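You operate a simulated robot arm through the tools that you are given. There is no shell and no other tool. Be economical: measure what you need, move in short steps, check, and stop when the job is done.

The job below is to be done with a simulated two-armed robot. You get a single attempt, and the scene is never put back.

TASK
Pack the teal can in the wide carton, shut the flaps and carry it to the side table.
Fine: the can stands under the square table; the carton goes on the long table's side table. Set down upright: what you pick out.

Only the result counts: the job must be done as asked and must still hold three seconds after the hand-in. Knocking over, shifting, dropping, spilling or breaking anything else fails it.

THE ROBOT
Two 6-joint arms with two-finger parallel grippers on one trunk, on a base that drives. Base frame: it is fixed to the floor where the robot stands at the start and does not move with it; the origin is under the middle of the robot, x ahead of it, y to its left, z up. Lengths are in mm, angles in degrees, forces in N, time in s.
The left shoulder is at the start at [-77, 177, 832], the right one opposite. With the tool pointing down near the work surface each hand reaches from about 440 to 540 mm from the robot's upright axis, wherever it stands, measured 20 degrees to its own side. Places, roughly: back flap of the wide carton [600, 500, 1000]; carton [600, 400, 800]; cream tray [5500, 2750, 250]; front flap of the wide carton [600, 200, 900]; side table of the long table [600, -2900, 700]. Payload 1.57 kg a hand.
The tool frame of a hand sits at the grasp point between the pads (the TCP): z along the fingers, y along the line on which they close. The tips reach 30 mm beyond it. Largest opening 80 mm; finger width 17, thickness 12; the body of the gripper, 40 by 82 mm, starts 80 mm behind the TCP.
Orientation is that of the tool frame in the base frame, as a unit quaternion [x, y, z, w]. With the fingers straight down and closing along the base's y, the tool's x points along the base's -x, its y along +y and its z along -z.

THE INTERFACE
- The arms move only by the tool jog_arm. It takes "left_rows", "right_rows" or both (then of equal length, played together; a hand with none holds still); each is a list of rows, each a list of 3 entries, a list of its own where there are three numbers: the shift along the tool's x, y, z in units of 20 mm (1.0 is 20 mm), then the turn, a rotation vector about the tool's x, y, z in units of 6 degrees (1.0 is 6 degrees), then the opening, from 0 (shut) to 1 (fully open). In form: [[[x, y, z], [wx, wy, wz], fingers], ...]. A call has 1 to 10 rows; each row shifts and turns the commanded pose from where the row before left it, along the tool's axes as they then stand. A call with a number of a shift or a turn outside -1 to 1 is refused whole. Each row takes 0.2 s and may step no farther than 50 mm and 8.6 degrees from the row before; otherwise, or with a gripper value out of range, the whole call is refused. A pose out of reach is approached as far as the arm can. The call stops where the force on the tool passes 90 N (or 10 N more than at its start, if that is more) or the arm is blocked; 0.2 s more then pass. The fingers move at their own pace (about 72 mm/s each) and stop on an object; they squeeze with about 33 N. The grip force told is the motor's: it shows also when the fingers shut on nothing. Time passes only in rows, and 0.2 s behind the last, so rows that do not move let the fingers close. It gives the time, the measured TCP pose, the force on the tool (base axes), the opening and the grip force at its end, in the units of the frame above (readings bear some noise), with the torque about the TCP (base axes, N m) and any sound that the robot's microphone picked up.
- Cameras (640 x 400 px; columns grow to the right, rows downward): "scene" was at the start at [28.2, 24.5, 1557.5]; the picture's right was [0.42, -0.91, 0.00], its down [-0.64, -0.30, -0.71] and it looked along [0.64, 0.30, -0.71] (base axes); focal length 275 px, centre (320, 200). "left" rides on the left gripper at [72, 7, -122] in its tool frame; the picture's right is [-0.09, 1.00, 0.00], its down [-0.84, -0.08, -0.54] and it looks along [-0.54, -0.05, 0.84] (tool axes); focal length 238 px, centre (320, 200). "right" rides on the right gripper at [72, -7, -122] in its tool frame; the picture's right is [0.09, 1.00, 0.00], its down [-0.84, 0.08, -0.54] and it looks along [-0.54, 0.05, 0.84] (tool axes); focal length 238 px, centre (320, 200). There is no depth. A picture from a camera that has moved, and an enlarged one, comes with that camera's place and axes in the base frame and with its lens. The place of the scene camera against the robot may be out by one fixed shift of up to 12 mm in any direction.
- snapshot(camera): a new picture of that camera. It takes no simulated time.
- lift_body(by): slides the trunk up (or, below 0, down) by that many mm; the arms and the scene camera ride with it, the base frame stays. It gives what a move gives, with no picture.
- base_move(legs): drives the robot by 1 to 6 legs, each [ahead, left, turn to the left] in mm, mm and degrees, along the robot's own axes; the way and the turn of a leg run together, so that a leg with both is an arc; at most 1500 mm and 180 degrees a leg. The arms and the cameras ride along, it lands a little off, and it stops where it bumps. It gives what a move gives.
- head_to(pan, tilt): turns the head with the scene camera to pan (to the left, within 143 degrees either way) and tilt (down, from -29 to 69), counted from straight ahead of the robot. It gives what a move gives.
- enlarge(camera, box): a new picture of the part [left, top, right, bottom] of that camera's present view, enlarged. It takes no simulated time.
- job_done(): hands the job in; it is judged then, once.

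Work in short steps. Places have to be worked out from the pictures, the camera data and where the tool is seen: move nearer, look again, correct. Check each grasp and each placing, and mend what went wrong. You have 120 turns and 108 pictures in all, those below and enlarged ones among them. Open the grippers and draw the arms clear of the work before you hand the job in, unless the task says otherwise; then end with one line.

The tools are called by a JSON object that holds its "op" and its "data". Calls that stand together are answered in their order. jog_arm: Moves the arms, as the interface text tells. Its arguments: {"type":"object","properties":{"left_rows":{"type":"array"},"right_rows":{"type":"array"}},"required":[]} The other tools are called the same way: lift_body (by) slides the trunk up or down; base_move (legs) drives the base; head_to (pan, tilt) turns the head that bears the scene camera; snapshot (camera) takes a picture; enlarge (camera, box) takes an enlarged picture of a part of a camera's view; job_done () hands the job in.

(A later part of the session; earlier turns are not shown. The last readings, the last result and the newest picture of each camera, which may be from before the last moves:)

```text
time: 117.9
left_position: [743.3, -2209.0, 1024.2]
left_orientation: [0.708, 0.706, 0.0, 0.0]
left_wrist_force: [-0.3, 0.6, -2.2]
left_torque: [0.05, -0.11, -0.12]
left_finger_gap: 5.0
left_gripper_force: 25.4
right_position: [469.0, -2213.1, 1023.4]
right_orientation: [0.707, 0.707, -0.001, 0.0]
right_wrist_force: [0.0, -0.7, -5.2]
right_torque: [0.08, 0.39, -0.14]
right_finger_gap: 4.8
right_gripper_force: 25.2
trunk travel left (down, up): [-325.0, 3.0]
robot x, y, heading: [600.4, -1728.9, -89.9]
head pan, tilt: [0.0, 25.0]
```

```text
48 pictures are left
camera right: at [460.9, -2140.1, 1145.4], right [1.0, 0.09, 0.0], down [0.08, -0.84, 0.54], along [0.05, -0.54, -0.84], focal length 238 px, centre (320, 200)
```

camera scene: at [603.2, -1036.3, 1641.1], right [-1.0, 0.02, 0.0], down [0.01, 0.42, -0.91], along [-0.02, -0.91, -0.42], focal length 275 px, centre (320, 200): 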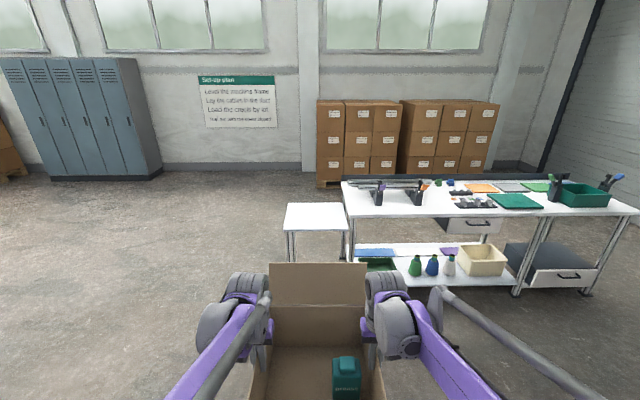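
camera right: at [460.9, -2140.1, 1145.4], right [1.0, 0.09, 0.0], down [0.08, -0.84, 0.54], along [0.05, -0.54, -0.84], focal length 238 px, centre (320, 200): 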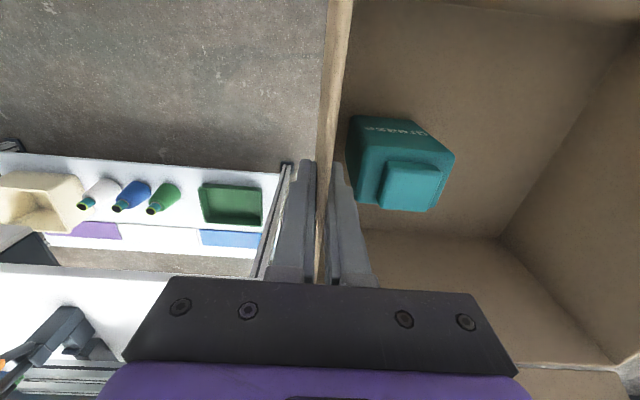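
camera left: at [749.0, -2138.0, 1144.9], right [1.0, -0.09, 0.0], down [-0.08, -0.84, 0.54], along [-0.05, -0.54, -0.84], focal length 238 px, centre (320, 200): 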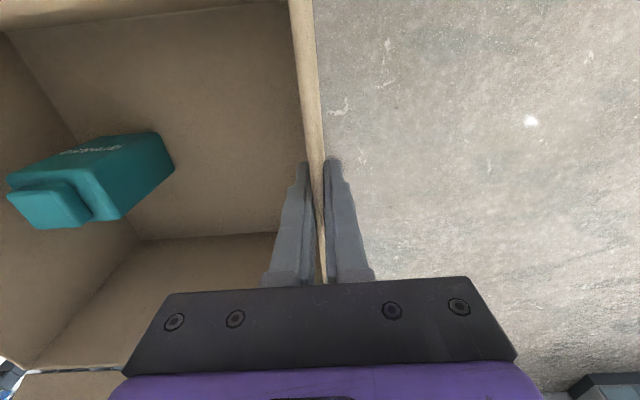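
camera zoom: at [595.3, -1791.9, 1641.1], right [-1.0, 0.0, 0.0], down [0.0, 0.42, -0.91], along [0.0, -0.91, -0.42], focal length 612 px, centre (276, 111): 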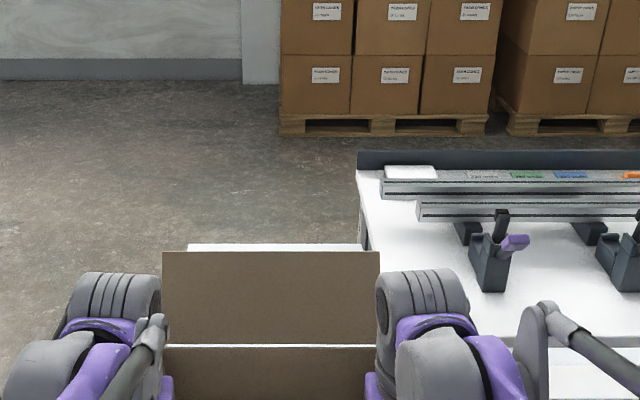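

Estimated side table: x≈372–820, y≈−2660…−3095, z≈655–700. I move 330 closer and use the left hand camera to see its front edge.

{"op": "base_move", "data": {"legs": [[330, 0, 0]]}}

{"op": "snapshot", "data": {"camera": "left"}}

{"op": "snapshot", "data": {"camera": "right"}}

{"op": "head_to", "data": {"pan": 0, "tilt": 55}}

{"op": "snapshot", "data": {"camera": "scene"}}

```text
time: 120.1
left_position: [740.3, -2537.7, 1022.5]
left_orientation: [0.708, 0.706, -0.001, 0.0]
left_wrist_force: [-0.7, 0.2, -1.3]
left_torque: [0.13, -0.11, -0.1]
left_finger_gap: 4.7
left_gripper_force: 25.5
right_position: [465.5, -2541.3, 1023.5]
right_orientation: [0.709, 0.705, 0.0, 0.0]
right_wrist_force: [0.1, -1.2, -5.2]
right_torque: [-0.06, 0.37, -0.09]
right_finger_gap: 4.6
right_gripper_force: 25.1
trunk travel left (down, up): [-325.0, 3.0]
robot x, y, heading: [602.0, -2065.1, -89.9]
head pan, tilt: [0.0, 25.0]
```

```text
47 pictures are left
camera left: at [747.1, -2467.2, 1144.8], right [1.0, -0.1, 0.0], down [-0.08, -0.84, 0.54], along [-0.05, -0.54, -0.84], focal length 238 px, centre (320, 200)
```

left: 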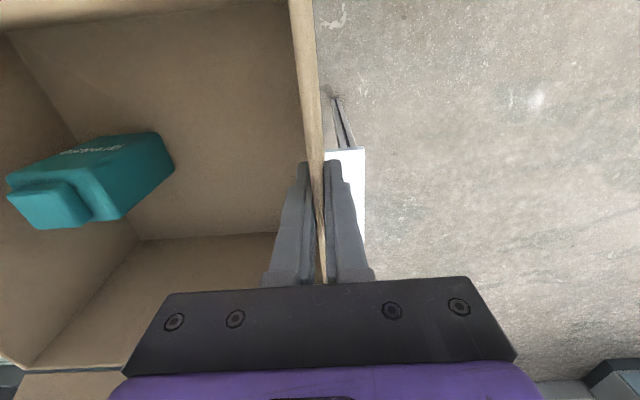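

```text
46 pictures are left
camera right: at [459.0, -2468.7, 1145.3], right [1.0, 0.09, 0.0], down [0.07, -0.84, 0.54], along [0.05, -0.54, -0.84], focal length 238 px, centre (320, 200)
```

right: 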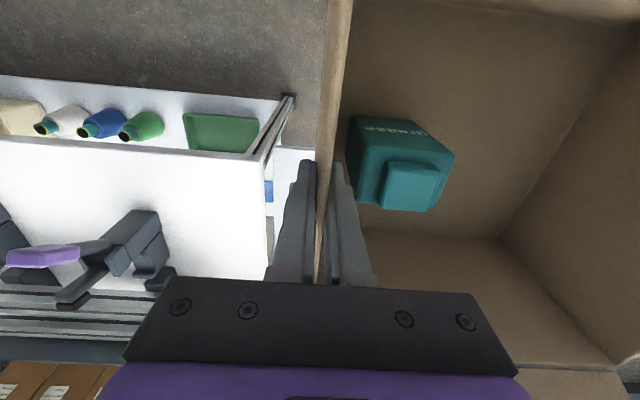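

```text
time: 121.0
left_position: [741.0, -2537.9, 1023.8]
left_orientation: [0.708, 0.706, -0.001, -0.001]
left_wrist_force: [-1.7, 0.5, -2.2]
left_torque: [-0.04, -0.19, -0.13]
left_finger_gap: 4.6
left_gripper_force: 25.0
right_position: [466.3, -2541.0, 1024.9]
right_orientation: [0.708, 0.706, -0.001, 0.0]
right_wrist_force: [1.1, -1.1, -5.2]
right_torque: [0.12, 0.32, -0.12]
right_finger_gap: 4.8
right_gripper_force: 25.3
trunk travel left (down, up): [-325.0, 3.0]
robot x, y, heading: [597.6, -2067.3, -90.1]
head pan, tilt: [0.0, 55.0]
```

```text
45 pictures are left
camera scene: at [594.5, -2101.2, 1597.2], right [-1.0, 0.0, 0.0], down [0.0, 0.82, -0.57], along [0.0, -0.57, -0.82], focal length 275 px, centre (320, 200)
```

scene: 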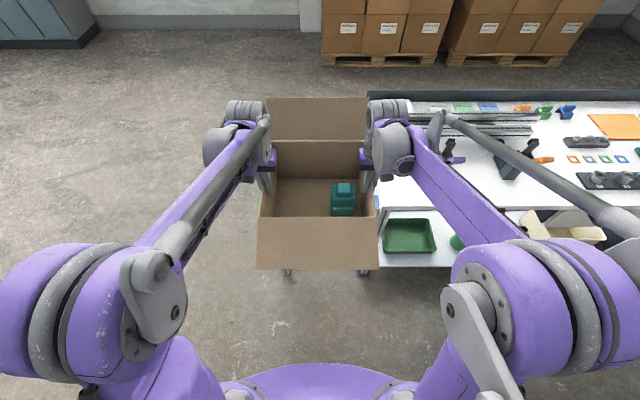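

Side table corner about (822, −2652), top z≈660. I drive 330 more and 18 left so that the carton is over the middle, clear of the long table.

{"op": "base_move", "data": {"legs": [[325, 15, 0]]}}

{"op": "snapshot", "data": {"camera": "left"}}

{"op": "snapshot", "data": {"camera": "right"}}

{"op": "snapshot", "data": {"camera": "scene"}}

```text
time: 123.2
left_position: [752.9, -2858.5, 1024.0]
left_orientation: [0.709, 0.706, 0.0, -0.002]
left_wrist_force: [-0.9, 1.5, -1.8]
left_torque: [0.1, -0.1, -0.1]
left_finger_gap: 4.9
left_gripper_force: 25.3
right_position: [479.4, -2863.0, 1021.9]
right_orientation: [0.709, 0.705, 0.0, -0.001]
right_wrist_force: [1.7, -1.3, -5.6]
right_torque: [-0.03, 0.38, -0.08]
right_finger_gap: 4.7
right_gripper_force: 25.4
trunk travel left (down, up): [-325.0, 3.0]
robot x, y, heading: [612.2, -2386.5, -90.2]
head pan, tilt: [0.0, 55.0]
```

```text
44 pictures are left
camera left: at [760.2, -2788.3, 1144.8], right [1.0, -0.1, 0.0], down [-0.08, -0.84, 0.54], along [-0.05, -0.54, -0.84], focal length 238 px, centre (320, 200)
```

left: 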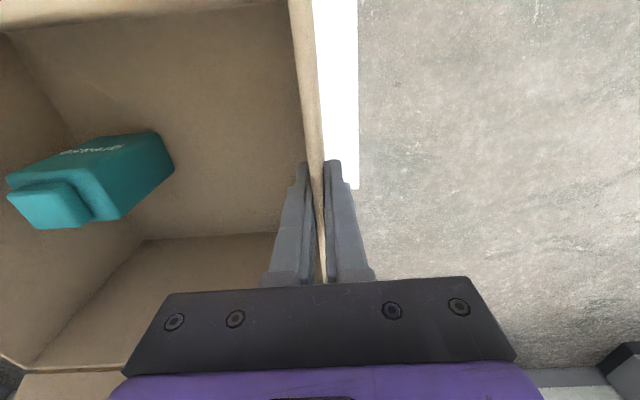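

```text
43 pictures are left
camera right: at [472.1, -2789.5, 1145.3], right [1.0, 0.09, 0.0], down [0.07, -0.84, 0.54], along [0.05, -0.54, -0.84], focal length 238 px, centre (320, 200)
```

right: 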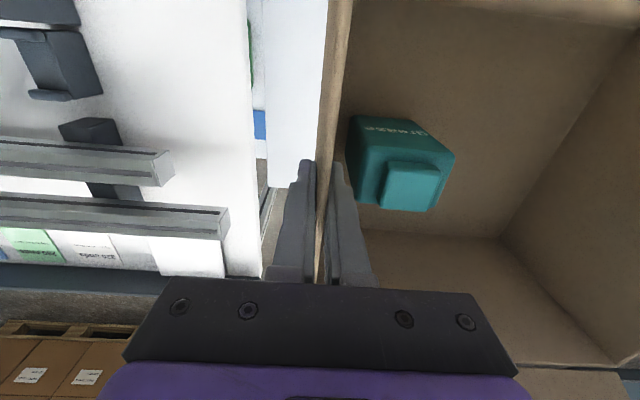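

```text
42 pictures are left
camera scene: at [607.9, -2421.9, 1597.0], right [-1.0, 0.0, 0.0], down [0.0, 0.82, -0.57], along [0.0, -0.57, -0.82], focal length 275 px, centre (320, 200)
```

scene: 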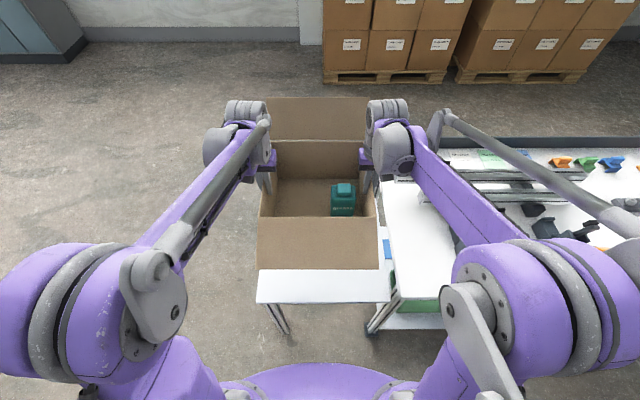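

The carton is above the table's middle. I lower with the trunk by 175 and check.

{"op": "lift_body", "data": {"by": -175}}

{"op": "snapshot", "data": {"camera": "scene"}}

{"op": "snapshot", "data": {"camera": "left"}}

```text
time: 125.1
left_position: [754.1, -2859.4, 847.5]
left_orientation: [0.709, 0.705, 0.0, 0.0]
left_wrist_force: [-0.4, 0.8, -1.6]
left_torque: [0.06, -0.14, -0.06]
left_finger_gap: 5.0
left_gripper_force: 25.7
right_position: [478.9, -2863.6, 848.7]
right_orientation: [0.709, 0.705, 0.0, 0.0]
right_wrist_force: [0.5, -0.4, -3.7]
right_torque: [0.02, 0.38, -0.06]
right_finger_gap: 4.5
right_gripper_force: 25.0
trunk travel left (down, up): [-150.0, 178.0]
robot x, y, heading: [609.9, -2387.8, -90.3]
head pan, tilt: [0.0, 55.0]
```

```text
41 pictures are left
camera scene: at [607.9, -2433.2, 1419.2], right [-1.0, 0.0, 0.0], down [0.0, 0.82, -0.57], along [0.0, -0.57, -0.82], focal length 275 px, centre (320, 200)
```

scene: 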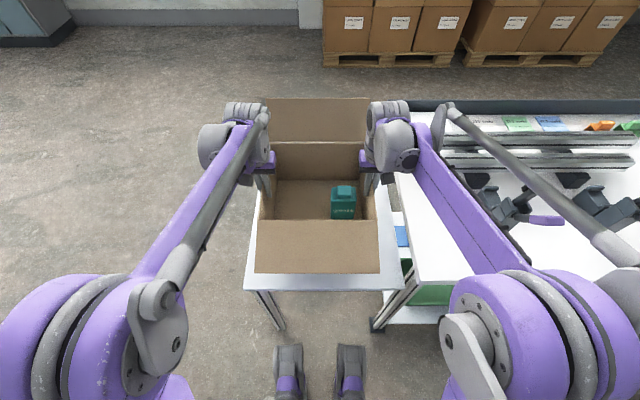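

```text
40 pictures are left
camera left: at [760.2, -2788.9, 970.3], right [1.0, -0.1, 0.0], down [-0.08, -0.84, 0.54], along [-0.05, -0.54, -0.84], focal length 238 px, centre (320, 200)
```

left: 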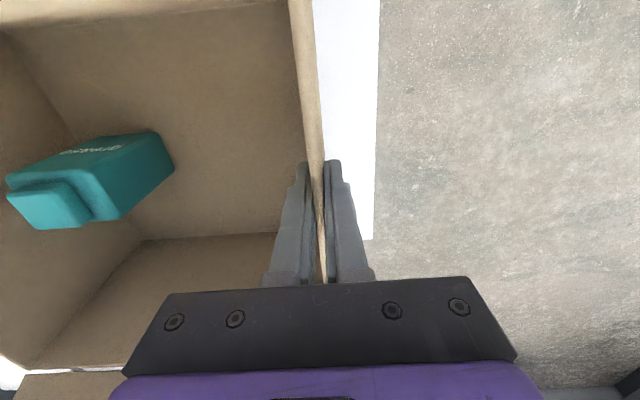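

Table top triangulates to z≈671, so contact near TCP z≈822. Jog both down in small steps.

{"op": "jog_arm", "data": {"right_rows": [[[0, 0, 0.25], [0, 0, 0], 0], [[0, 0, 0.25], [0, 0, 0], 0], [[0, 0, 0.25], [0, 0, 0], 0]], "left_rows": [[[0, 0, 0.25], [0, 0, 0], 0], [[0, 0, 0.25], [0, 0, 0], 0], [[0, 0, 0.25], [0, 0, 0], 0]]}}

{"op": "jog_arm", "data": {"right_rows": [[[0, 0, 0.15], [0, 0, 0], 0], [[0, 0, 0.15], [0, 0, 0], 0]], "left_rows": [[[0, 0, 0.15], [0, 0, 0], 0], [[0, 0, 0.15], [0, 0, 0], 0]]}}

```text
time: 125.9
left_position: [753.5, -2860.1, 832.5]
left_orientation: [0.709, 0.705, 0.0, -0.001]
left_wrist_force: [-0.5, 1.0, -0.4]
left_torque: [0.08, 0.09, -0.03]
left_finger_gap: 4.7
left_gripper_force: 25.5
right_position: [479.9, -2863.7, 833.7]
right_orientation: [0.709, 0.705, 0.0, 0.0]
right_wrist_force: [-0.2, -1.7, -7.0]
right_torque: [-0.02, 0.52, -0.06]
right_finger_gap: 4.5
right_gripper_force: 25.2
trunk travel left (down, up): [-150.0, 178.0]
robot x, y, heading: [610.6, -2385.6, -90.5]
head pan, tilt: [0.0, 55.0]
```

```text
time: 126.5
left_position: [752.5, -2859.3, 826.9]
left_orientation: [0.709, 0.705, -0.001, -0.001]
left_wrist_force: [-0.9, -0.2, 0.4]
left_torque: [0.07, 0.26, -0.09]
left_finger_gap: 4.4
left_gripper_force: 25.1
right_position: [478.4, -2862.6, 827.9]
right_orientation: [0.71, 0.705, 0.0, 0.0]
right_wrist_force: [-0.3, -0.5, -7.5]
right_torque: [0.01, 0.73, -0.09]
right_finger_gap: 4.6
right_gripper_force: 25.6
trunk travel left (down, up): [-150.0, 178.0]
robot x, y, heading: [613.3, -2383.9, -90.3]
head pan, tilt: [0.0, 55.0]
```

Sum still ≈ −7 N: not yet down. Continue.

{"op": "jog_arm", "data": {"right_rows": [[[0, 0, 0.15], [0, 0, 0], 0], [[0, 0, 0.15], [0, 0, 0], 0]], "left_rows": [[[0, 0, 0.15], [0, 0, 0], 0], [[0, 0, 0.15], [0, 0, 0], 0]]}}

{"op": "jog_arm", "data": {"right_rows": [[[0, 0, 0.15], [0, 0, 0], 0]], "left_rows": [[[0, 0, 0.15], [0, 0, 0], 0]]}}

```text
time: 127.1
left_position: [753.0, -2859.6, 821.9]
left_orientation: [0.709, 0.705, 0.0, -0.001]
left_wrist_force: [0.5, 1.1, -2.9]
left_torque: [0.01, -0.21, -0.11]
left_finger_gap: 4.6
left_gripper_force: 24.9
right_position: [478.8, -2862.1, 821.3]
right_orientation: [0.709, 0.705, 0.0, 0.0]
right_wrist_force: [-0.2, -1.3, -4.3]
right_torque: [0.01, 0.2, -0.11]
right_finger_gap: 4.7
right_gripper_force: 25.3
trunk travel left (down, up): [-150.0, 178.0]
robot x, y, heading: [612.0, -2382.4, -90.3]
head pan, tilt: [0.0, 55.0]
```

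```text
time: 127.5
left_position: [752.9, -2860.8, 818.7]
left_orientation: [0.709, 0.705, -0.001, -0.002]
left_wrist_force: [-0.3, 1.3, -3.8]
left_torque: [-0.02, -0.46, -0.1]
left_finger_gap: 4.8
left_gripper_force: 24.9
right_position: [479.3, -2862.5, 819.1]
right_orientation: [0.709, 0.705, 0.0, 0.001]
right_wrist_force: [0.0, -0.6, -1.8]
right_torque: [0.05, 0.05, -0.14]
right_finger_gap: 4.8
right_gripper_force: 25.5
trunk travel left (down, up): [-150.0, 178.0]
robot x, y, heading: [609.4, -2383.0, -90.3]
head pan, tilt: [0.0, 55.0]
```

{"op": "jog_arm", "data": {"right_rows": [[[0, 0, 0.15], [0, 0, 0], 0], [[0, 0, 0.15], [0, 0, 0], 0]], "left_rows": [[[0, 0, 0.15], [0, 0, 0], 0], [[0, 0, 0.15], [0, 0, 0], 0]]}}

{"op": "jog_arm", "data": {"right_rows": [[[0, 0, 0.15], [0, 0, 0], 0]], "left_rows": [[[0, 0, 0.15], [0, 0, 0], 0]]}}

```text
time: 128.1
left_position: [754.6, -2860.8, 812.7]
left_orientation: [0.709, 0.705, -0.001, -0.001]
left_wrist_force: [0.7, 0.1, -4.2]
left_torque: [0.02, -0.28, -0.18]
left_finger_gap: 4.9
left_gripper_force: 25.0
right_position: [478.5, -2862.3, 811.8]
right_orientation: [0.709, 0.705, 0.0, 0.0]
right_wrist_force: [-0.7, -0.6, -3.6]
right_torque: [0.12, 0.21, -0.14]
right_finger_gap: 4.9
right_gripper_force: 25.4
trunk travel left (down, up): [-150.0, 178.0]
robot x, y, heading: [612.0, -2381.8, -90.3]
head pan, tilt: [0.0, 55.0]
```

```text
time: 128.5
left_position: [753.4, -2859.3, 809.8]
left_orientation: [0.71, 0.705, 0.0, -0.001]
left_wrist_force: [0.7, 1.1, -2.7]
left_torque: [0.04, -0.24, -0.13]
left_finger_gap: 4.8
left_gripper_force: 25.1
right_position: [477.0, -2863.1, 809.2]
right_orientation: [0.709, 0.705, 0.0, 0.0]
right_wrist_force: [-0.2, -0.9, -5.1]
right_torque: [0.02, 0.27, -0.14]
right_finger_gap: 4.8
right_gripper_force: 24.9
trunk travel left (down, up): [-150.0, 178.0]
robot x, y, heading: [610.6, -2386.4, -90.1]
head pan, tilt: [0.0, 55.0]
```

Still in the air at 809; keep lowering.

{"op": "jog_arm", "data": {"right_rows": [[[0, 0, 0.15], [0, 0, 0], 0], [[0, 0, 0.15], [0, 0, 0], 0]], "left_rows": [[[0, 0, 0.15], [0, 0, 0], 0], [[0, 0, 0.15], [0, 0, 0], 0]]}}

{"op": "jog_arm", "data": {"right_rows": [[[0, 0, 0.15], [0, 0, 0], 0], [[0, 0, 0.15], [0, 0, 0], 0]], "left_rows": [[[0, 0, 0.15], [0, 0, 0], 0], [[0, 0, 0.15], [0, 0, 0], 0]]}}

{"op": "snapshot", "data": {"camera": "left"}}

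```text
time: 129.1
left_position: [753.7, -2859.9, 803.7]
left_orientation: [0.71, 0.705, -0.001, 0.0]
left_wrist_force: [2.9, 1.1, -0.8]
left_torque: [-0.17, -0.25, -0.17]
left_finger_gap: 4.5
left_gripper_force: 25.6
right_position: [478.3, -2862.3, 803.9]
right_orientation: [0.709, 0.705, 0.0, 0.0]
right_wrist_force: [-3.5, -1.0, -1.7]
right_torque: [-0.19, -0.01, -0.14]
right_finger_gap: 4.9
right_gripper_force: 25.2
trunk travel left (down, up): [-150.0, 178.0]
robot x, y, heading: [612.1, -2382.2, -90.2]
head pan, tilt: [0.0, 55.0]
```

```text
time: 129.7
left_position: [754.6, -2858.5, 797.6]
left_orientation: [0.709, 0.706, -0.001, 0.0]
left_wrist_force: [-1.3, -5.0, 29.8]
left_torque: [-0.1, -1.54, -0.18]
left_finger_gap: 5.1
left_gripper_force: 25.4
right_position: [478.6, -2861.2, 801.1]
right_orientation: [0.709, 0.705, -0.001, 0.001]
right_wrist_force: [2.1, -7.5, 28.6]
right_torque: [-0.03, 1.07, -0.45]
right_finger_gap: 4.9
right_gripper_force: 25.3
trunk travel left (down, up): [-150.0, 178.0]
robot x, y, heading: [612.7, -2386.2, -90.3]
head pan, tilt: [0.0, 55.0]
```

```text
39 pictures are left
camera left: at [760.2, -2787.2, 920.7], right [1.0, -0.1, 0.0], down [-0.08, -0.83, 0.54], along [-0.05, -0.54, -0.84], focal length 238 px, centre (320, 200)
```

left: 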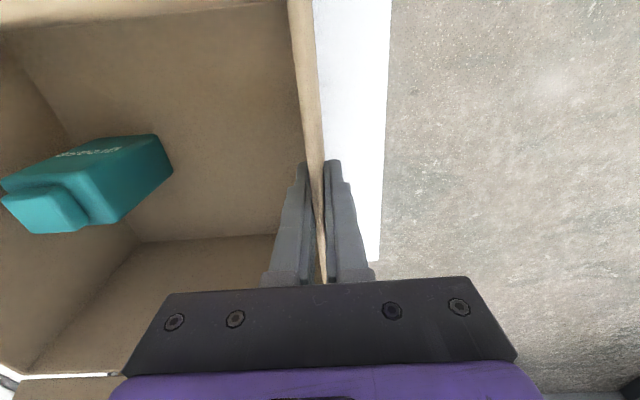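

Set down on the table (contact at ≈803). Relieve 3 mm, open moderately, then rise straight up.

{"op": "jog_arm", "data": {"right_rows": [[[0, 0, -0.12], [0, 0, 0], 0], [[0, 0, 0], [0, 0, 0], 0.3], [[0, 0, 0], [0, 0, 0], 0.4], [[0, 0, 0], [0, 0, 0], 0.4]], "left_rows": [[[0, 0, -0.12], [0, 0, 0], 0], [[0, 0, 0], [0, 0, 0], 0.3], [[0, 0, 0], [0, 0, 0], 0.4], [[0, 0, 0], [0, 0, 0], 0.4]]}}

{"op": "jog_arm", "data": {"right_rows": [[[0, 0, -0.5], [0, 0, 0], 0.4], [[0, 0, -0.5], [0, 0, 0], 0.4], [[0, 0, -1], [0, 0, 0], 0.4], [[0, 0, -1], [0, 0, 0], 0.4], [[0, 0, -1], [0, 0, 0], 0.4], [[0, 0, -1], [0, 0, 0], 0.4], [[0, 0, -1], [0, 0, 0], 0.4], [[0, 0, -1], [0, 0, 0], 0.4], [[0, 0, -1], [0, 0, 0], 0.4], [[0, 0, -1], [0, 0, 0], 0.4]], "left_rows": [[[0, 0, -0.5], [0, 0, 0], 0.4], [[0, 0, -0.5], [0, 0, 0], 0.4], [[0, 0, -1], [0, 0, 0], 0.4], [[0, 0, -1], [0, 0, 0], 0.4], [[0, 0, -1], [0, 0, 0], 0.4], [[0, 0, -1], [0, 0, 0], 0.4], [[0, 0, -1], [0, 0, 0], 0.4], [[0, 0, -1], [0, 0, 0], 0.4], [[0, 0, -1], [0, 0, 0], 0.4], [[0, 0, -1], [0, 0, 0], 0.4]]}}

{"op": "snapshot", "data": {"camera": "scene"}}

```text
time: 130.7
left_position: [753.7, -2859.6, 799.5]
left_orientation: [0.708, 0.706, -0.001, -0.001]
left_wrist_force: [0.3, -0.2, -0.3]
left_torque: [-0.02, 0.01, 0.01]
left_finger_gap: 32.2
left_gripper_force: 0.0
right_position: [477.2, -2862.1, 800.2]
right_orientation: [0.709, 0.705, 0.0, 0.0]
right_wrist_force: [-0.6, 0.1, 0.4]
right_torque: [-0.01, -0.02, -0.02]
right_finger_gap: 32.0
right_gripper_force: 0.1
trunk travel left (down, up): [-150.0, 178.0]
robot x, y, heading: [611.9, -2384.2, -90.2]
head pan, tilt: [0.0, 55.0]
```

```text
time: 132.9
left_position: [753.7, -2860.5, 978.8]
left_orientation: [0.709, 0.706, -0.001, -0.001]
left_wrist_force: [0.4, 0.3, -0.2]
left_torque: [-0.01, -0.01, -0.03]
left_finger_gap: 32.3
left_gripper_force: 0.2
right_position: [478.8, -2862.9, 981.1]
right_orientation: [0.709, 0.705, 0.0, 0.0]
right_wrist_force: [0.7, 1.0, 0.2]
right_torque: [0.0, 0.04, -0.01]
right_finger_gap: 32.1
right_gripper_force: 0.0
trunk travel left (down, up): [-150.0, 178.0]
robot x, y, heading: [614.2, -2388.2, -90.4]
head pan, tilt: [0.0, 55.0]
```

```text
38 pictures are left
camera scene: at [607.9, -2432.5, 1419.2], right [-1.0, 0.0, 0.0], down [0.0, 0.82, -0.57], along [0.0, -0.57, -0.82], focal length 275 px, centre (320, 200)
```

scene: 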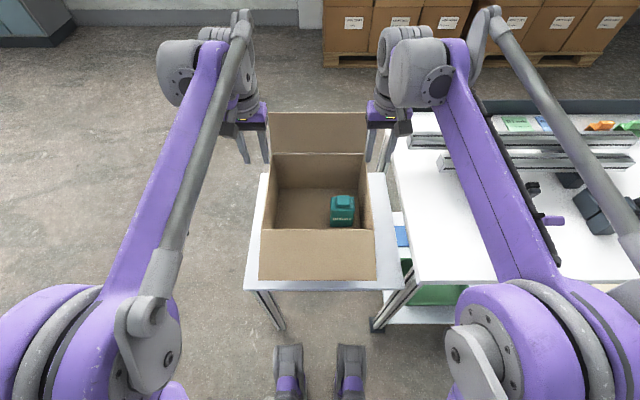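

The carton sits on the side table, can upright. Next, the flaps: back off, tilt the right hand to point nearly forward, and lift the near flap from beneath.

{"op": "base_move", "data": {"legs": [[-350, 30, 0]]}}

{"op": "jog_arm", "data": {"right_rows": [[[-1, 0.55, 0], [0, -1, 0], 1], [[-1, 0.55, 0], [0, -1, 0], 1], [[-1, 0.55, 0], [0, -1, 0], 1], [[-1, 0.55, 0], [0, -1, 0], 1], [[0, 0.55, 0], [0, -1, 0], 1], [[0, 0.55, 0], [0, -1, 0], 1], [[0, 0.55, 0], [0, -1, 0], 1], [[0, 0.55, 0], [0, -1, 0], 1], [[0, 0.55, 0], [0, -1, 0], 1], [[0, 0.55, 0], [0, -1, 0], 1]]}}

{"op": "jog_arm", "data": {"right_rows": [[[0.5, 0, 0], [0, -1, 0], 1], [[0.5, 0, 0], [0, -1, 0], 1], [[1, 0, 0.3], [0, 0, 0], 1], [[1, 0, 0.3], [0, 0, 0], 1], [[1, 0, 0.3], [0, 0, 0], 1], [[1, 0, 0.3], [0, 0, 0], 1], [[1, 0, 0.3], [0, 0, 0], 1]]}}

{"op": "snapshot", "data": {"camera": "right"}}

```text
time: 135.2
left_position: [785.3, -2512.8, 979.5]
left_orientation: [0.709, 0.705, 0.0, -0.001]
left_wrist_force: [-1.0, 0.4, -0.4]
left_torque: [0.0, 0.04, -0.02]
left_finger_gap: 31.9
left_gripper_force: 0.0
right_position: [509.6, -2514.6, 979.3]
right_orientation: [0.71, 0.705, 0.0, 0.0]
right_wrist_force: [0.0, 0.3, -0.1]
right_torque: [0.01, 0.03, 0.05]
right_finger_gap: 31.8
right_gripper_force: 0.0
trunk travel left (down, up): [-150.0, 178.0]
robot x, y, heading: [644.3, -2040.1, -90.5]
head pan, tilt: [0.0, 55.0]
```

```text
time: 137.4
left_position: [784.7, -2513.1, 979.0]
left_orientation: [0.709, 0.705, -0.001, -0.001]
left_wrist_force: [0.1, -0.1, 0.0]
left_torque: [-0.02, 0.04, -0.01]
left_finger_gap: 31.9
left_gripper_force: 0.1
right_position: [618.7, -2594.3, 992.8]
right_orientation: [0.614, 0.61, -0.355, 0.354]
right_wrist_force: [-0.1, 0.6, 0.8]
right_torque: [0.0, 0.01, 0.01]
right_finger_gap: 79.9
right_gripper_force: 0.1
trunk travel left (down, up): [-150.0, 178.0]
robot x, y, heading: [641.4, -2039.0, -90.5]
head pan, tilt: [0.0, 55.0]
```

```text
time: 139.0
left_position: [785.8, -2513.9, 979.5]
left_orientation: [0.71, 0.704, -0.001, -0.001]
left_wrist_force: [-0.2, 0.1, -1.0]
left_torque: [0.0, -0.01, -0.02]
left_finger_gap: 32.4
left_gripper_force: 0.1
right_position: [620.5, -2583.2, 871.0]
right_orientation: [0.575, 0.57, -0.417, 0.414]
right_wrist_force: [0.1, 0.9, 0.4]
right_torque: [0.0, 0.02, 0.02]
right_finger_gap: 79.9
right_gripper_force: 0.2
trunk travel left (down, up): [-150.0, 178.0]
robot x, y, heading: [643.3, -2037.7, -90.3]
head pan, tilt: [0.0, 55.0]
```

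```text
37 pictures are left
camera right: at [613.2, -2444.6, 840.0], right [1.0, 0.02, -0.09], down [0.08, 0.26, 0.96], along [0.04, -0.97, 0.25], focal length 238 px, centre (320, 200)
```

right: 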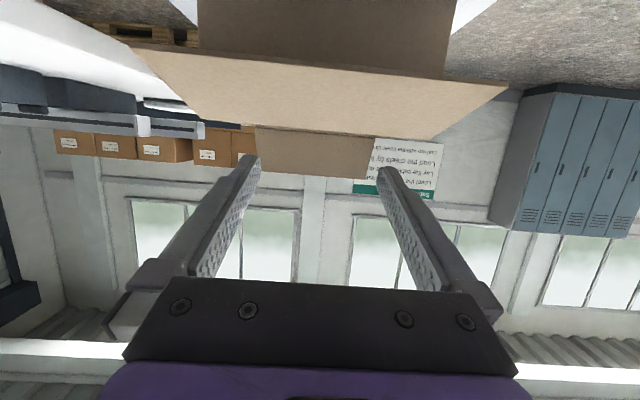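

The free edge is near y≈−2640, z≈785; my tips at y −2611, z 862. I go straight down ~117 mm, then look.

{"op": "jog_arm", "data": {"right_rows": [[[0.95, 0, 0.31], [0, 0, 0], 1], [[0.95, 0, 0.31], [0, 0, 0], 1], [[0.95, 0, 0.31], [0, 0, 0], 1], [[0.95, 0, 0.31], [0, 0, 0], 1], [[0.95, 0, 0.31], [0, 0, 0], 1], [[0.95, 0, 0.31], [0, 0, 0], 1]]}}

{"op": "snapshot", "data": {"camera": "right"}}

```text
time: 140.4
left_position: [785.5, -2513.0, 979.0]
left_orientation: [0.71, 0.705, 0.0, 0.0]
left_wrist_force: [0.7, 0.8, 0.2]
left_torque: [0.0, 0.0, -0.01]
left_finger_gap: 31.9
left_gripper_force: 0.1
right_position: [618.8, -2584.4, 751.3]
right_orientation: [0.574, 0.57, -0.417, 0.414]
right_wrist_force: [-0.6, -0.1, 0.2]
right_torque: [-0.03, 0.01, 0.02]
right_finger_gap: 79.7
right_gripper_force: 0.1
trunk travel left (down, up): [-150.0, 178.0]
robot x, y, heading: [643.7, -2041.3, -90.1]
head pan, tilt: [0.0, 55.0]
```

```text
36 pictures are left
camera right: at [613.4, -2444.8, 719.4], right [1.0, 0.02, -0.09], down [0.08, 0.26, 0.96], along [0.04, -0.97, 0.25], focal length 238 px, centre (320, 200)
```

right: 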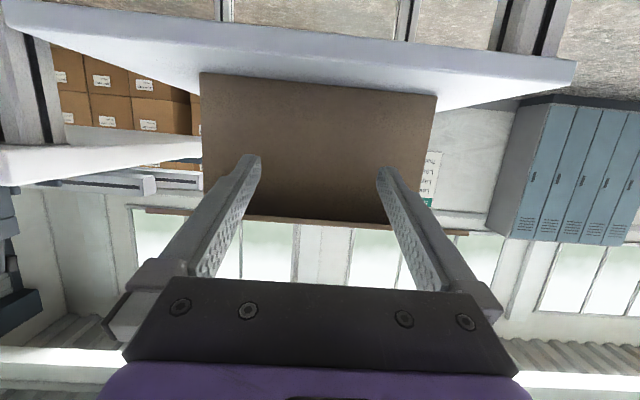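

The flap's free edge is at about (y −2632, z 787), hinge near (−2730, 815). I move forward 50 under it, then lift 70.

{"op": "jog_arm", "data": {"right_rows": [[[-0.27, 0, 0.82], [0, 0, 0], 1], [[-0.27, 0, 0.82], [0, 0, 0], 1], [[-0.27, 0, 0.82], [0, 0, 0], 1], [[-0.83, 0, -0.27], [0, 0, 0], 1], [[-0.83, 0, -0.27], [0, 0, 0], 1], [[-0.83, 0, -0.27], [0, 0, 0], 1], [[-0.83, 0, -0.27], [0, 0, 0], 1]]}}

{"op": "snapshot", "data": {"camera": "right"}}

{"op": "snapshot", "data": {"camera": "scene"}}

```text
time: 142.0
left_position: [784.6, -2514.2, 979.2]
left_orientation: [0.71, 0.704, 0.0, -0.001]
left_wrist_force: [0.3, 0.5, -0.8]
left_torque: [-0.02, 0.03, 0.01]
left_finger_gap: 32.0
left_gripper_force: 0.1
right_position: [619.3, -2635.0, 820.5]
right_orientation: [0.575, 0.569, -0.418, 0.414]
right_wrist_force: [-0.8, 2.7, 0.0]
right_torque: [0.01, 0.02, -0.09]
right_finger_gap: 79.7
right_gripper_force: 0.2
trunk travel left (down, up): [-150.0, 178.0]
robot x, y, heading: [643.5, -2036.1, -90.4]
head pan, tilt: [0.0, 55.0]
```

```text
35 pictures are left
camera right: at [612.6, -2496.4, 789.7], right [1.0, 0.02, -0.09], down [0.08, 0.26, 0.96], along [0.04, -0.97, 0.25], focal length 238 px, centre (320, 200)
```

right: 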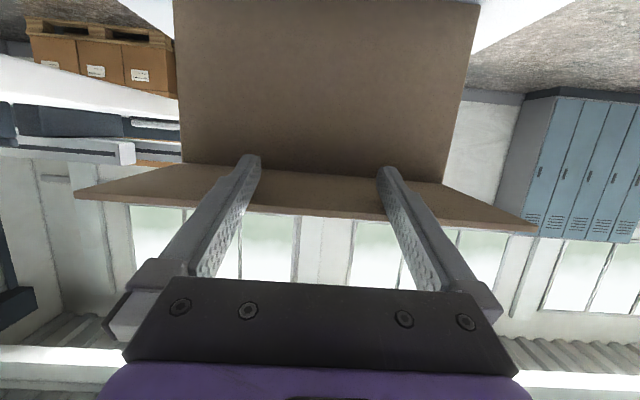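

```text
34 pictures are left
camera scene: at [639.8, -2085.6, 1419.2], right [-1.0, 0.01, 0.0], down [0.01, 0.82, -0.57], along [0.0, -0.57, -0.82], focal length 275 px, centre (320, 200)
```

scene: 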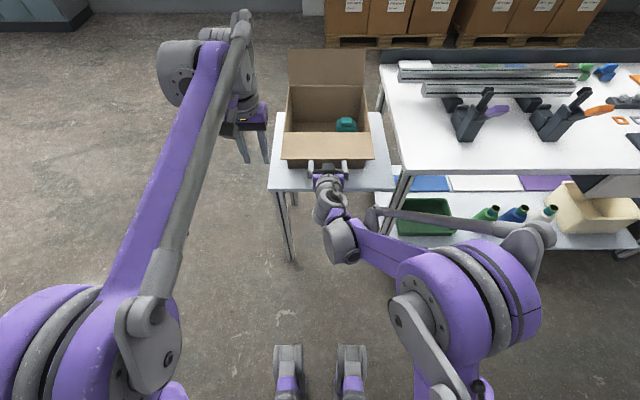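

The flap is rising on the fingers. I continue up and forward along its arc.

{"op": "jog_arm", "data": {"right_rows": [[[-0.9, 0, 0.02], [0, 0, 0], 1], [[-0.87, 0, 0.24], [0, 0, 0], 1], [[-0.88, 0, 0.45], [0, 0, 0], 1], [[-0.82, 0, 0.57], [0, 0, 0], 1]]}}

{"op": "snapshot", "data": {"camera": "right"}}

```text
time: 143.0
left_position: [786.3, -2513.4, 979.0]
left_orientation: [0.71, 0.704, 0.0, -0.001]
left_wrist_force: [1.2, 0.0, 0.1]
left_torque: [0.01, 0.06, 0.0]
left_finger_gap: 31.9
left_gripper_force: 0.0
right_position: [618.3, -2682.1, 878.1]
right_orientation: [0.574, 0.57, -0.417, 0.414]
right_wrist_force: [0.5, 0.2, -0.5]
right_torque: [0.02, -0.02, 0.0]
right_finger_gap: 80.1
right_gripper_force: 0.1
trunk travel left (down, up): [-150.0, 178.0]
robot x, y, heading: [646.4, -2029.9, -90.5]
head pan, tilt: [0.0, 55.0]
```

```text
33 pictures are left
camera right: at [612.4, -2542.4, 847.8], right [1.0, 0.02, -0.09], down [0.08, 0.26, 0.96], along [0.04, -0.97, 0.25], focal length 238 px, centre (320, 200)
```

right: 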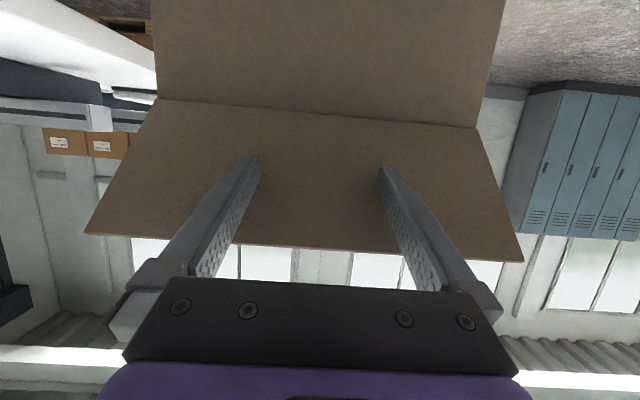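

Flap at about 50°. I rise a bit more, then push forward with the base.

{"op": "jog_arm", "data": {"right_rows": [[[-0.85, 0, 0.1], [0, 0, 0], 1], [[-0.85, 0, 0.1], [0, 0, 0], 1]]}}

{"op": "base_move", "data": {"legs": [[75, 0, 0]]}}

{"op": "snapshot", "data": {"camera": "right"}}

{"op": "snapshot", "data": {"camera": "scene"}}

```text
time: 143.6
left_position: [785.1, -2513.5, 979.6]
left_orientation: [0.71, 0.704, -0.001, 0.0]
left_wrist_force: [-0.1, -0.7, 0.0]
left_torque: [0.02, 0.02, 0.03]
left_finger_gap: 32.0
left_gripper_force: 0.1
right_position: [618.4, -2696.3, 909.6]
right_orientation: [0.574, 0.57, -0.417, 0.414]
right_wrist_force: [0.9, -0.3, -0.7]
right_torque: [0.01, -0.02, 0.02]
right_finger_gap: 80.3
right_gripper_force: 0.0
trunk travel left (down, up): [-150.0, 178.0]
robot x, y, heading: [647.1, -2036.2, -90.4]
head pan, tilt: [0.0, 55.0]
```

```text
time: 144.6
left_position: [786.2, -2587.8, 978.3]
left_orientation: [0.709, 0.705, 0.0, -0.001]
left_wrist_force: [-0.4, -1.2, -0.3]
left_torque: [0.03, 0.0, 0.0]
left_finger_gap: 32.2
left_gripper_force: 0.1
right_position: [617.7, -2769.9, 908.7]
right_orientation: [0.574, 0.571, -0.415, 0.414]
right_wrist_force: [0.5, 0.3, -0.6]
right_torque: [0.0, 0.02, 0.0]
right_finger_gap: 80.0
right_gripper_force: 0.1
trunk travel left (down, up): [-150.0, 178.0]
robot x, y, heading: [641.4, -2106.3, -90.8]
head pan, tilt: [0.0, 55.0]
```

```text
32 pictures are left
camera right: at [612.5, -2631.3, 878.2], right [1.0, 0.02, -0.09], down [0.08, 0.26, 0.96], along [0.04, -0.97, 0.25], focal length 238 px, centre (320, 200)
```

right: 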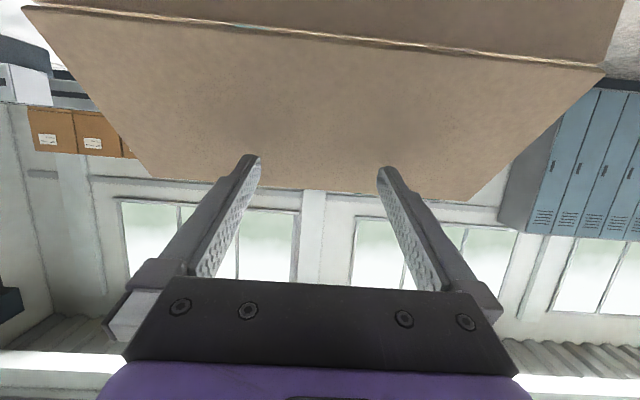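

```text
31 pictures are left
camera scene: at [639.3, -2160.9, 1419.1], right [-1.0, 0.01, 0.0], down [0.01, 0.82, -0.57], along [0.0, -0.57, -0.82], focal length 275 px, centre (320, 200)
```

scene: 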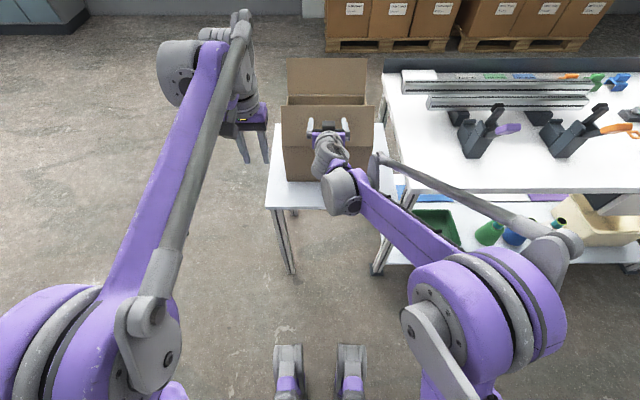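

The flap is past vertical. Push 35 more, then press down.

{"op": "base_move", "data": {"legs": [[30, 0, 0.5]]}}

{"op": "jog_arm", "data": {"right_rows": [[[0.9, 0, 0.29], [0, 0, 0], 1], [[0.9, 0, 0.29], [0, 0, 0], 1], [[0.7, 0, 0.22], [0, 0, 0], 1]]}}

{"op": "snapshot", "data": {"camera": "right"}}

{"op": "snapshot", "data": {"camera": "scene"}}

```text
time: 145.5
left_position: [789.4, -2616.5, 979.3]
left_orientation: [0.706, 0.708, 0.0, -0.002]
left_wrist_force: [0.1, -0.6, 0.0]
left_torque: [0.08, 0.01, -0.01]
left_finger_gap: 32.1
left_gripper_force: 0.0
right_position: [624.8, -2800.3, 908.3]
right_orientation: [0.572, 0.573, -0.414, 0.416]
right_wrist_force: [-0.5, 0.2, 0.0]
right_torque: [-0.01, 0.0, 0.01]
right_finger_gap: 80.0
right_gripper_force: 0.0
trunk travel left (down, up): [-150.0, 178.0]
robot x, y, heading: [649.3, -2143.0, -90.0]
head pan, tilt: [0.0, 55.0]
```

```text
time: 146.3
left_position: [788.8, -2617.0, 980.0]
left_orientation: [0.707, 0.707, 0.0, -0.001]
left_wrist_force: [0.2, 0.4, 0.3]
left_torque: [-0.02, 0.03, -0.01]
left_finger_gap: 32.0
left_gripper_force: 0.1
right_position: [625.9, -2799.1, 856.8]
right_orientation: [0.572, 0.573, -0.415, 0.416]
right_wrist_force: [-0.3, -0.5, 0.6]
right_torque: [-0.01, 0.0, -0.04]
right_finger_gap: 79.9
right_gripper_force: 0.0
trunk travel left (down, up): [-150.0, 178.0]
robot x, y, heading: [640.5, -2140.3, -89.9]
head pan, tilt: [0.0, 55.0]
```

```text
30 pictures are left
camera right: at [617.1, -2660.2, 826.0], right [1.0, 0.03, -0.09], down [0.08, 0.26, 0.96], along [0.05, -0.97, 0.25], focal length 238 px, centre (320, 200)
```

right: 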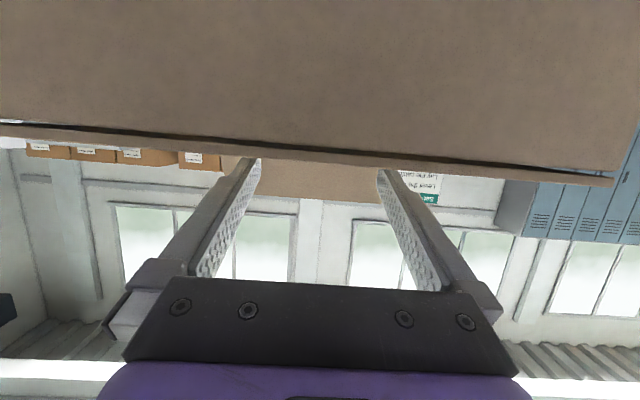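

```text
29 pictures are left
camera scene: at [639.6, -2189.4, 1419.2], right [-1.0, 0.0, 0.0], down [0.0, 0.82, -0.57], along [0.0, -0.57, -0.82], focal length 275 px, centre (320, 200)
```

scene: 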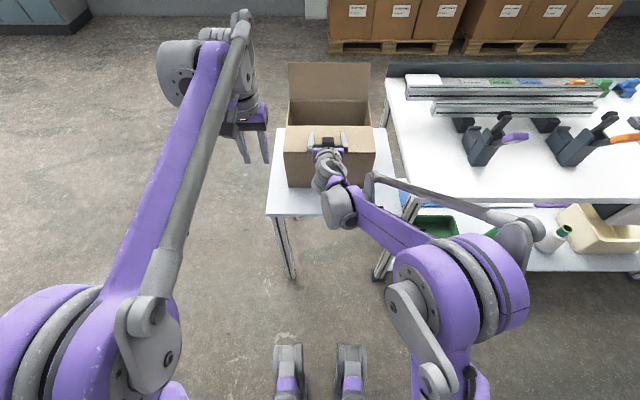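

Nearly closed. Lower in small steps while watching the force.

{"op": "jog_arm", "data": {"right_rows": [[[0.28, 0, 0.09], [0, 0, 0], 1], [[0.28, 0, 0.09], [0, 0, 0], 1]]}}

{"op": "jog_arm", "data": {"right_rows": [[[0.2, 0, 0.065], [0, 0, 0], 1]]}}

{"op": "enlarge", "data": {"camera": "scene", "box": [250, 40, 420, 220]}}

```text
time: 146.9
left_position: [788.5, -2613.2, 980.5]
left_orientation: [0.706, 0.708, -0.003, 0.001]
left_wrist_force: [0.6, 0.7, 0.3]
left_torque: [0.03, -0.01, -0.01]
left_finger_gap: 32.3
left_gripper_force: 0.1
right_position: [624.5, -2798.1, 851.3]
right_orientation: [0.568, 0.572, -0.417, 0.42]
right_wrist_force: [-3.2, -31.5, 77.9]
right_torque: [-2.56, -0.82, -0.49]
right_finger_gap: 79.9
right_gripper_force: 0.0
trunk travel left (down, up): [-150.0, 178.0]
robot x, y, heading: [643.7, -2138.2, -89.9]
head pan, tilt: [0.0, 55.0]
```

```text
time: 147.2
left_position: [788.4, -2611.3, 981.7]
left_orientation: [0.707, 0.708, -0.002, 0.001]
left_wrist_force: [0.3, 0.5, -0.3]
left_torque: [0.0, 0.01, -0.02]
left_finger_gap: 32.2
left_gripper_force: 0.1
right_position: [625.0, -2798.4, 853.9]
right_orientation: [0.567, 0.573, -0.418, 0.42]
right_wrist_force: [-5.5, -2.3, 79.1]
right_torque: [-2.18, -0.75, -1.84]
right_finger_gap: 80.0
right_gripper_force: 0.1
trunk travel left (down, up): [-150.0, 178.0]
robot x, y, heading: [646.7, -2148.1, -90.2]
head pan, tilt: [0.0, 55.0]
stopped in row 1 (right hand): the force on the tool passed its limit at 100 N (the readings are from after the stop); the commanded pose is now the measured one
```

```text
2.22 times, centred on (335, 130) of scene
camera zoom: at [639.0, -2182.7, 1419.5], right [-1.0, 0.0, 0.0], down [0.0, 0.82, -0.58], along [0.0, -0.58, -0.82], focal length 612 px, centre (287, 356)
```

zoom: 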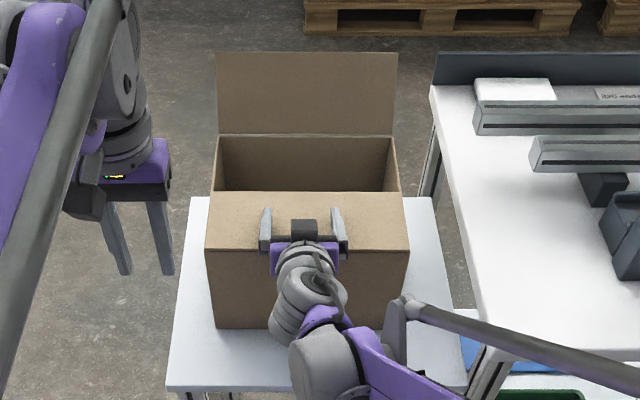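

Hard contact: the near flap is flat shut. Lift the hand off and see whether it stays.

{"op": "jog_arm", "data": {"right_rows": [[[-0.95, 0, -0.31], [0, 0, 0], 1], [[-0.95, 0, -0.31], [0, 0, 0], 1], [[-0.95, 0, -0.31], [0, 0, 0], 1], [[-0.95, 0, -0.31], [0, 0, 0], 1], [[-0.95, 0, -0.31], [0, 0, 0], 1]]}}

{"op": "enlarge", "data": {"camera": "scene", "box": [250, 40, 420, 220]}}

{"op": "snapshot", "data": {"camera": "right"}}

```text
time: 148.4
left_position: [788.7, -2616.0, 978.8]
left_orientation: [0.707, 0.707, -0.001, 0.0]
left_wrist_force: [-0.9, -0.4, -0.6]
left_torque: [0.01, -0.01, 0.01]
left_finger_gap: 31.8
left_gripper_force: 0.1
right_position: [625.2, -2802.0, 946.6]
right_orientation: [0.569, 0.574, -0.415, 0.418]
right_wrist_force: [0.5, -0.2, -0.4]
right_torque: [-0.01, 0.03, -0.01]
right_finger_gap: 80.0
right_gripper_force: 0.0
trunk travel left (down, up): [-150.0, 178.0]
robot x, y, heading: [642.1, -2141.4, -89.9]
head pan, tilt: [0.0, 55.0]
```

```text
2.22 times, centred on (335, 130) of scene
camera zoom: at [639.5, -2189.7, 1419.2], right [-1.0, 0.0, 0.0], down [0.0, 0.82, -0.57], along [0.0, -0.57, -0.82], focal length 612 px, centre (287, 356)
```

zoom: 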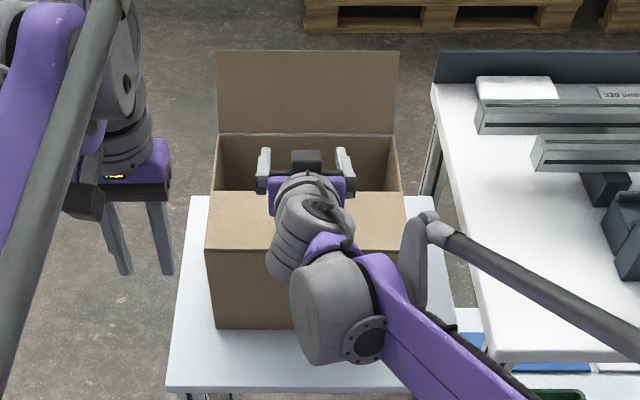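

```text
26 pictures are left
camera right: at [616.7, -2662.7, 915.9], right [1.0, 0.03, -0.09], down [0.08, 0.26, 0.96], along [0.06, -0.96, 0.26], focal length 238 px, centre (320, 200)
```

right: 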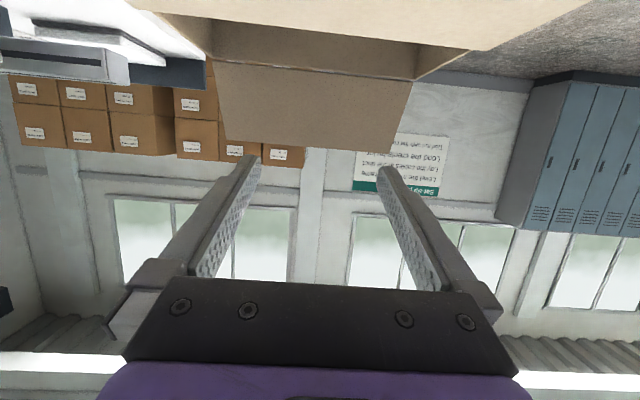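

The near flap stays shut. For the far flap I steepen the tool to ~36° from vertical and raise it, to reach over and hook it back.

{"op": "lift_body", "data": {"by": 60}}

{"op": "jog_arm", "data": {"right_rows": [[[-0.3, 0, -0.5], [0, 1, 0], 0.6], [[-0.3, 0, -0.5], [0, 1, 0], 0.6], [[-0.3, 0, -0.5], [0, 1, 0], 0.6], [[-0.2, 0, -0.5], [0, 1, 0], 0.6], [[-0.1, 0, -0.5], [0, 1, 0], 0.6], [[0, 0, -0.5], [0, 1, 0], 0.6]]}}

{"op": "base_move", "data": {"legs": [[325, 0, 0]]}}

{"op": "snapshot", "data": {"camera": "right"}}

{"op": "snapshot", "data": {"camera": "scene"}}

```text
time: 149.4
left_position: [789.2, -2615.5, 1039.4]
left_orientation: [0.706, 0.708, -0.001, -0.001]
left_wrist_force: [0.8, 0.9, -0.2]
left_torque: [-0.01, 0.04, -0.01]
left_finger_gap: 32.1
left_gripper_force: 0.0
right_position: [625.3, -2801.0, 1007.4]
right_orientation: [0.569, 0.574, -0.416, 0.418]
right_wrist_force: [0.2, -0.3, -0.1]
right_torque: [-0.01, 0.0, 0.01]
right_finger_gap: 79.7
right_gripper_force: 0.0
trunk travel left (down, up): [-210.0, 118.0]
robot x, y, heading: [642.9, -2138.4, -89.9]
head pan, tilt: [0.0, 55.0]
```

```text
time: 150.8
left_position: [788.3, -2617.2, 1038.4]
left_orientation: [0.706, 0.708, -0.001, -0.001]
left_wrist_force: [-0.9, 0.2, 0.4]
left_torque: [-0.01, -0.01, -0.02]
left_finger_gap: 32.2
left_gripper_force: 0.1
right_position: [624.4, -2762.5, 1060.0]
right_orientation: [0.67, 0.675, -0.219, 0.22]
right_wrist_force: [0.5, 0.5, -0.1]
right_torque: [0.01, 0.0, 0.0]
right_finger_gap: 47.9
right_gripper_force: 0.0
trunk travel left (down, up): [-210.0, 118.0]
robot x, y, heading: [643.2, -2136.4, -89.8]
head pan, tilt: [0.0, 55.0]
```

```text
time: 152.8
left_position: [770.7, -2917.0, 1039.1]
left_orientation: [0.709, 0.706, 0.001, -0.001]
left_wrist_force: [-0.6, -0.2, 0.8]
left_torque: [0.0, -0.05, -0.01]
left_finger_gap: 31.7
left_gripper_force: 0.0
right_position: [606.4, -3060.7, 1058.8]
right_orientation: [0.673, 0.672, -0.219, 0.219]
right_wrist_force: [-0.7, 0.6, 0.3]
right_torque: [-0.01, -0.08, 0.02]
right_finger_gap: 48.1
right_gripper_force: 0.1
trunk travel left (down, up): [-210.0, 118.0]
robot x, y, heading: [628.5, -2439.8, -90.4]
head pan, tilt: [0.0, 55.0]
stopped in leg 1: the robot was blocked; the commanded pose is now the measured one
```

```text
25 pictures are left
camera right: at [598.4, -2930.2, 1115.5], right [1.0, 0.07, -0.05], down [0.08, -0.36, 0.93], along [0.05, -0.93, -0.36], focal length 238 px, centre (320, 200)
```

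right: 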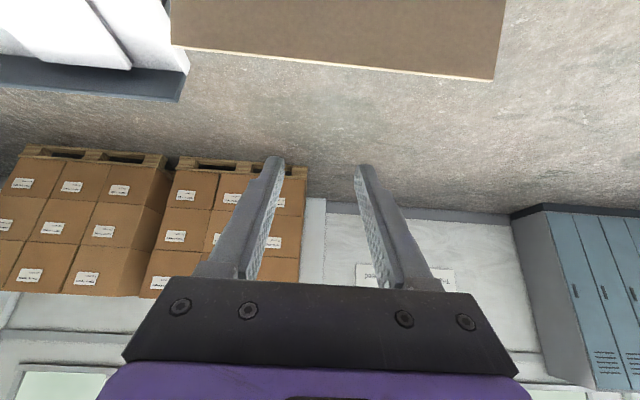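

```text
24 pictures are left
camera scene: at [623.5, -2482.2, 1477.3], right [-1.0, 0.01, 0.0], down [0.01, 0.82, -0.57], along [0.0, -0.57, -0.82], focal length 275 px, centre (320, 200)
```

scene: 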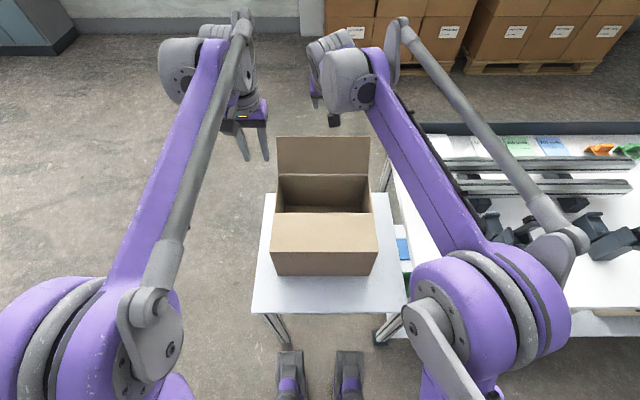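

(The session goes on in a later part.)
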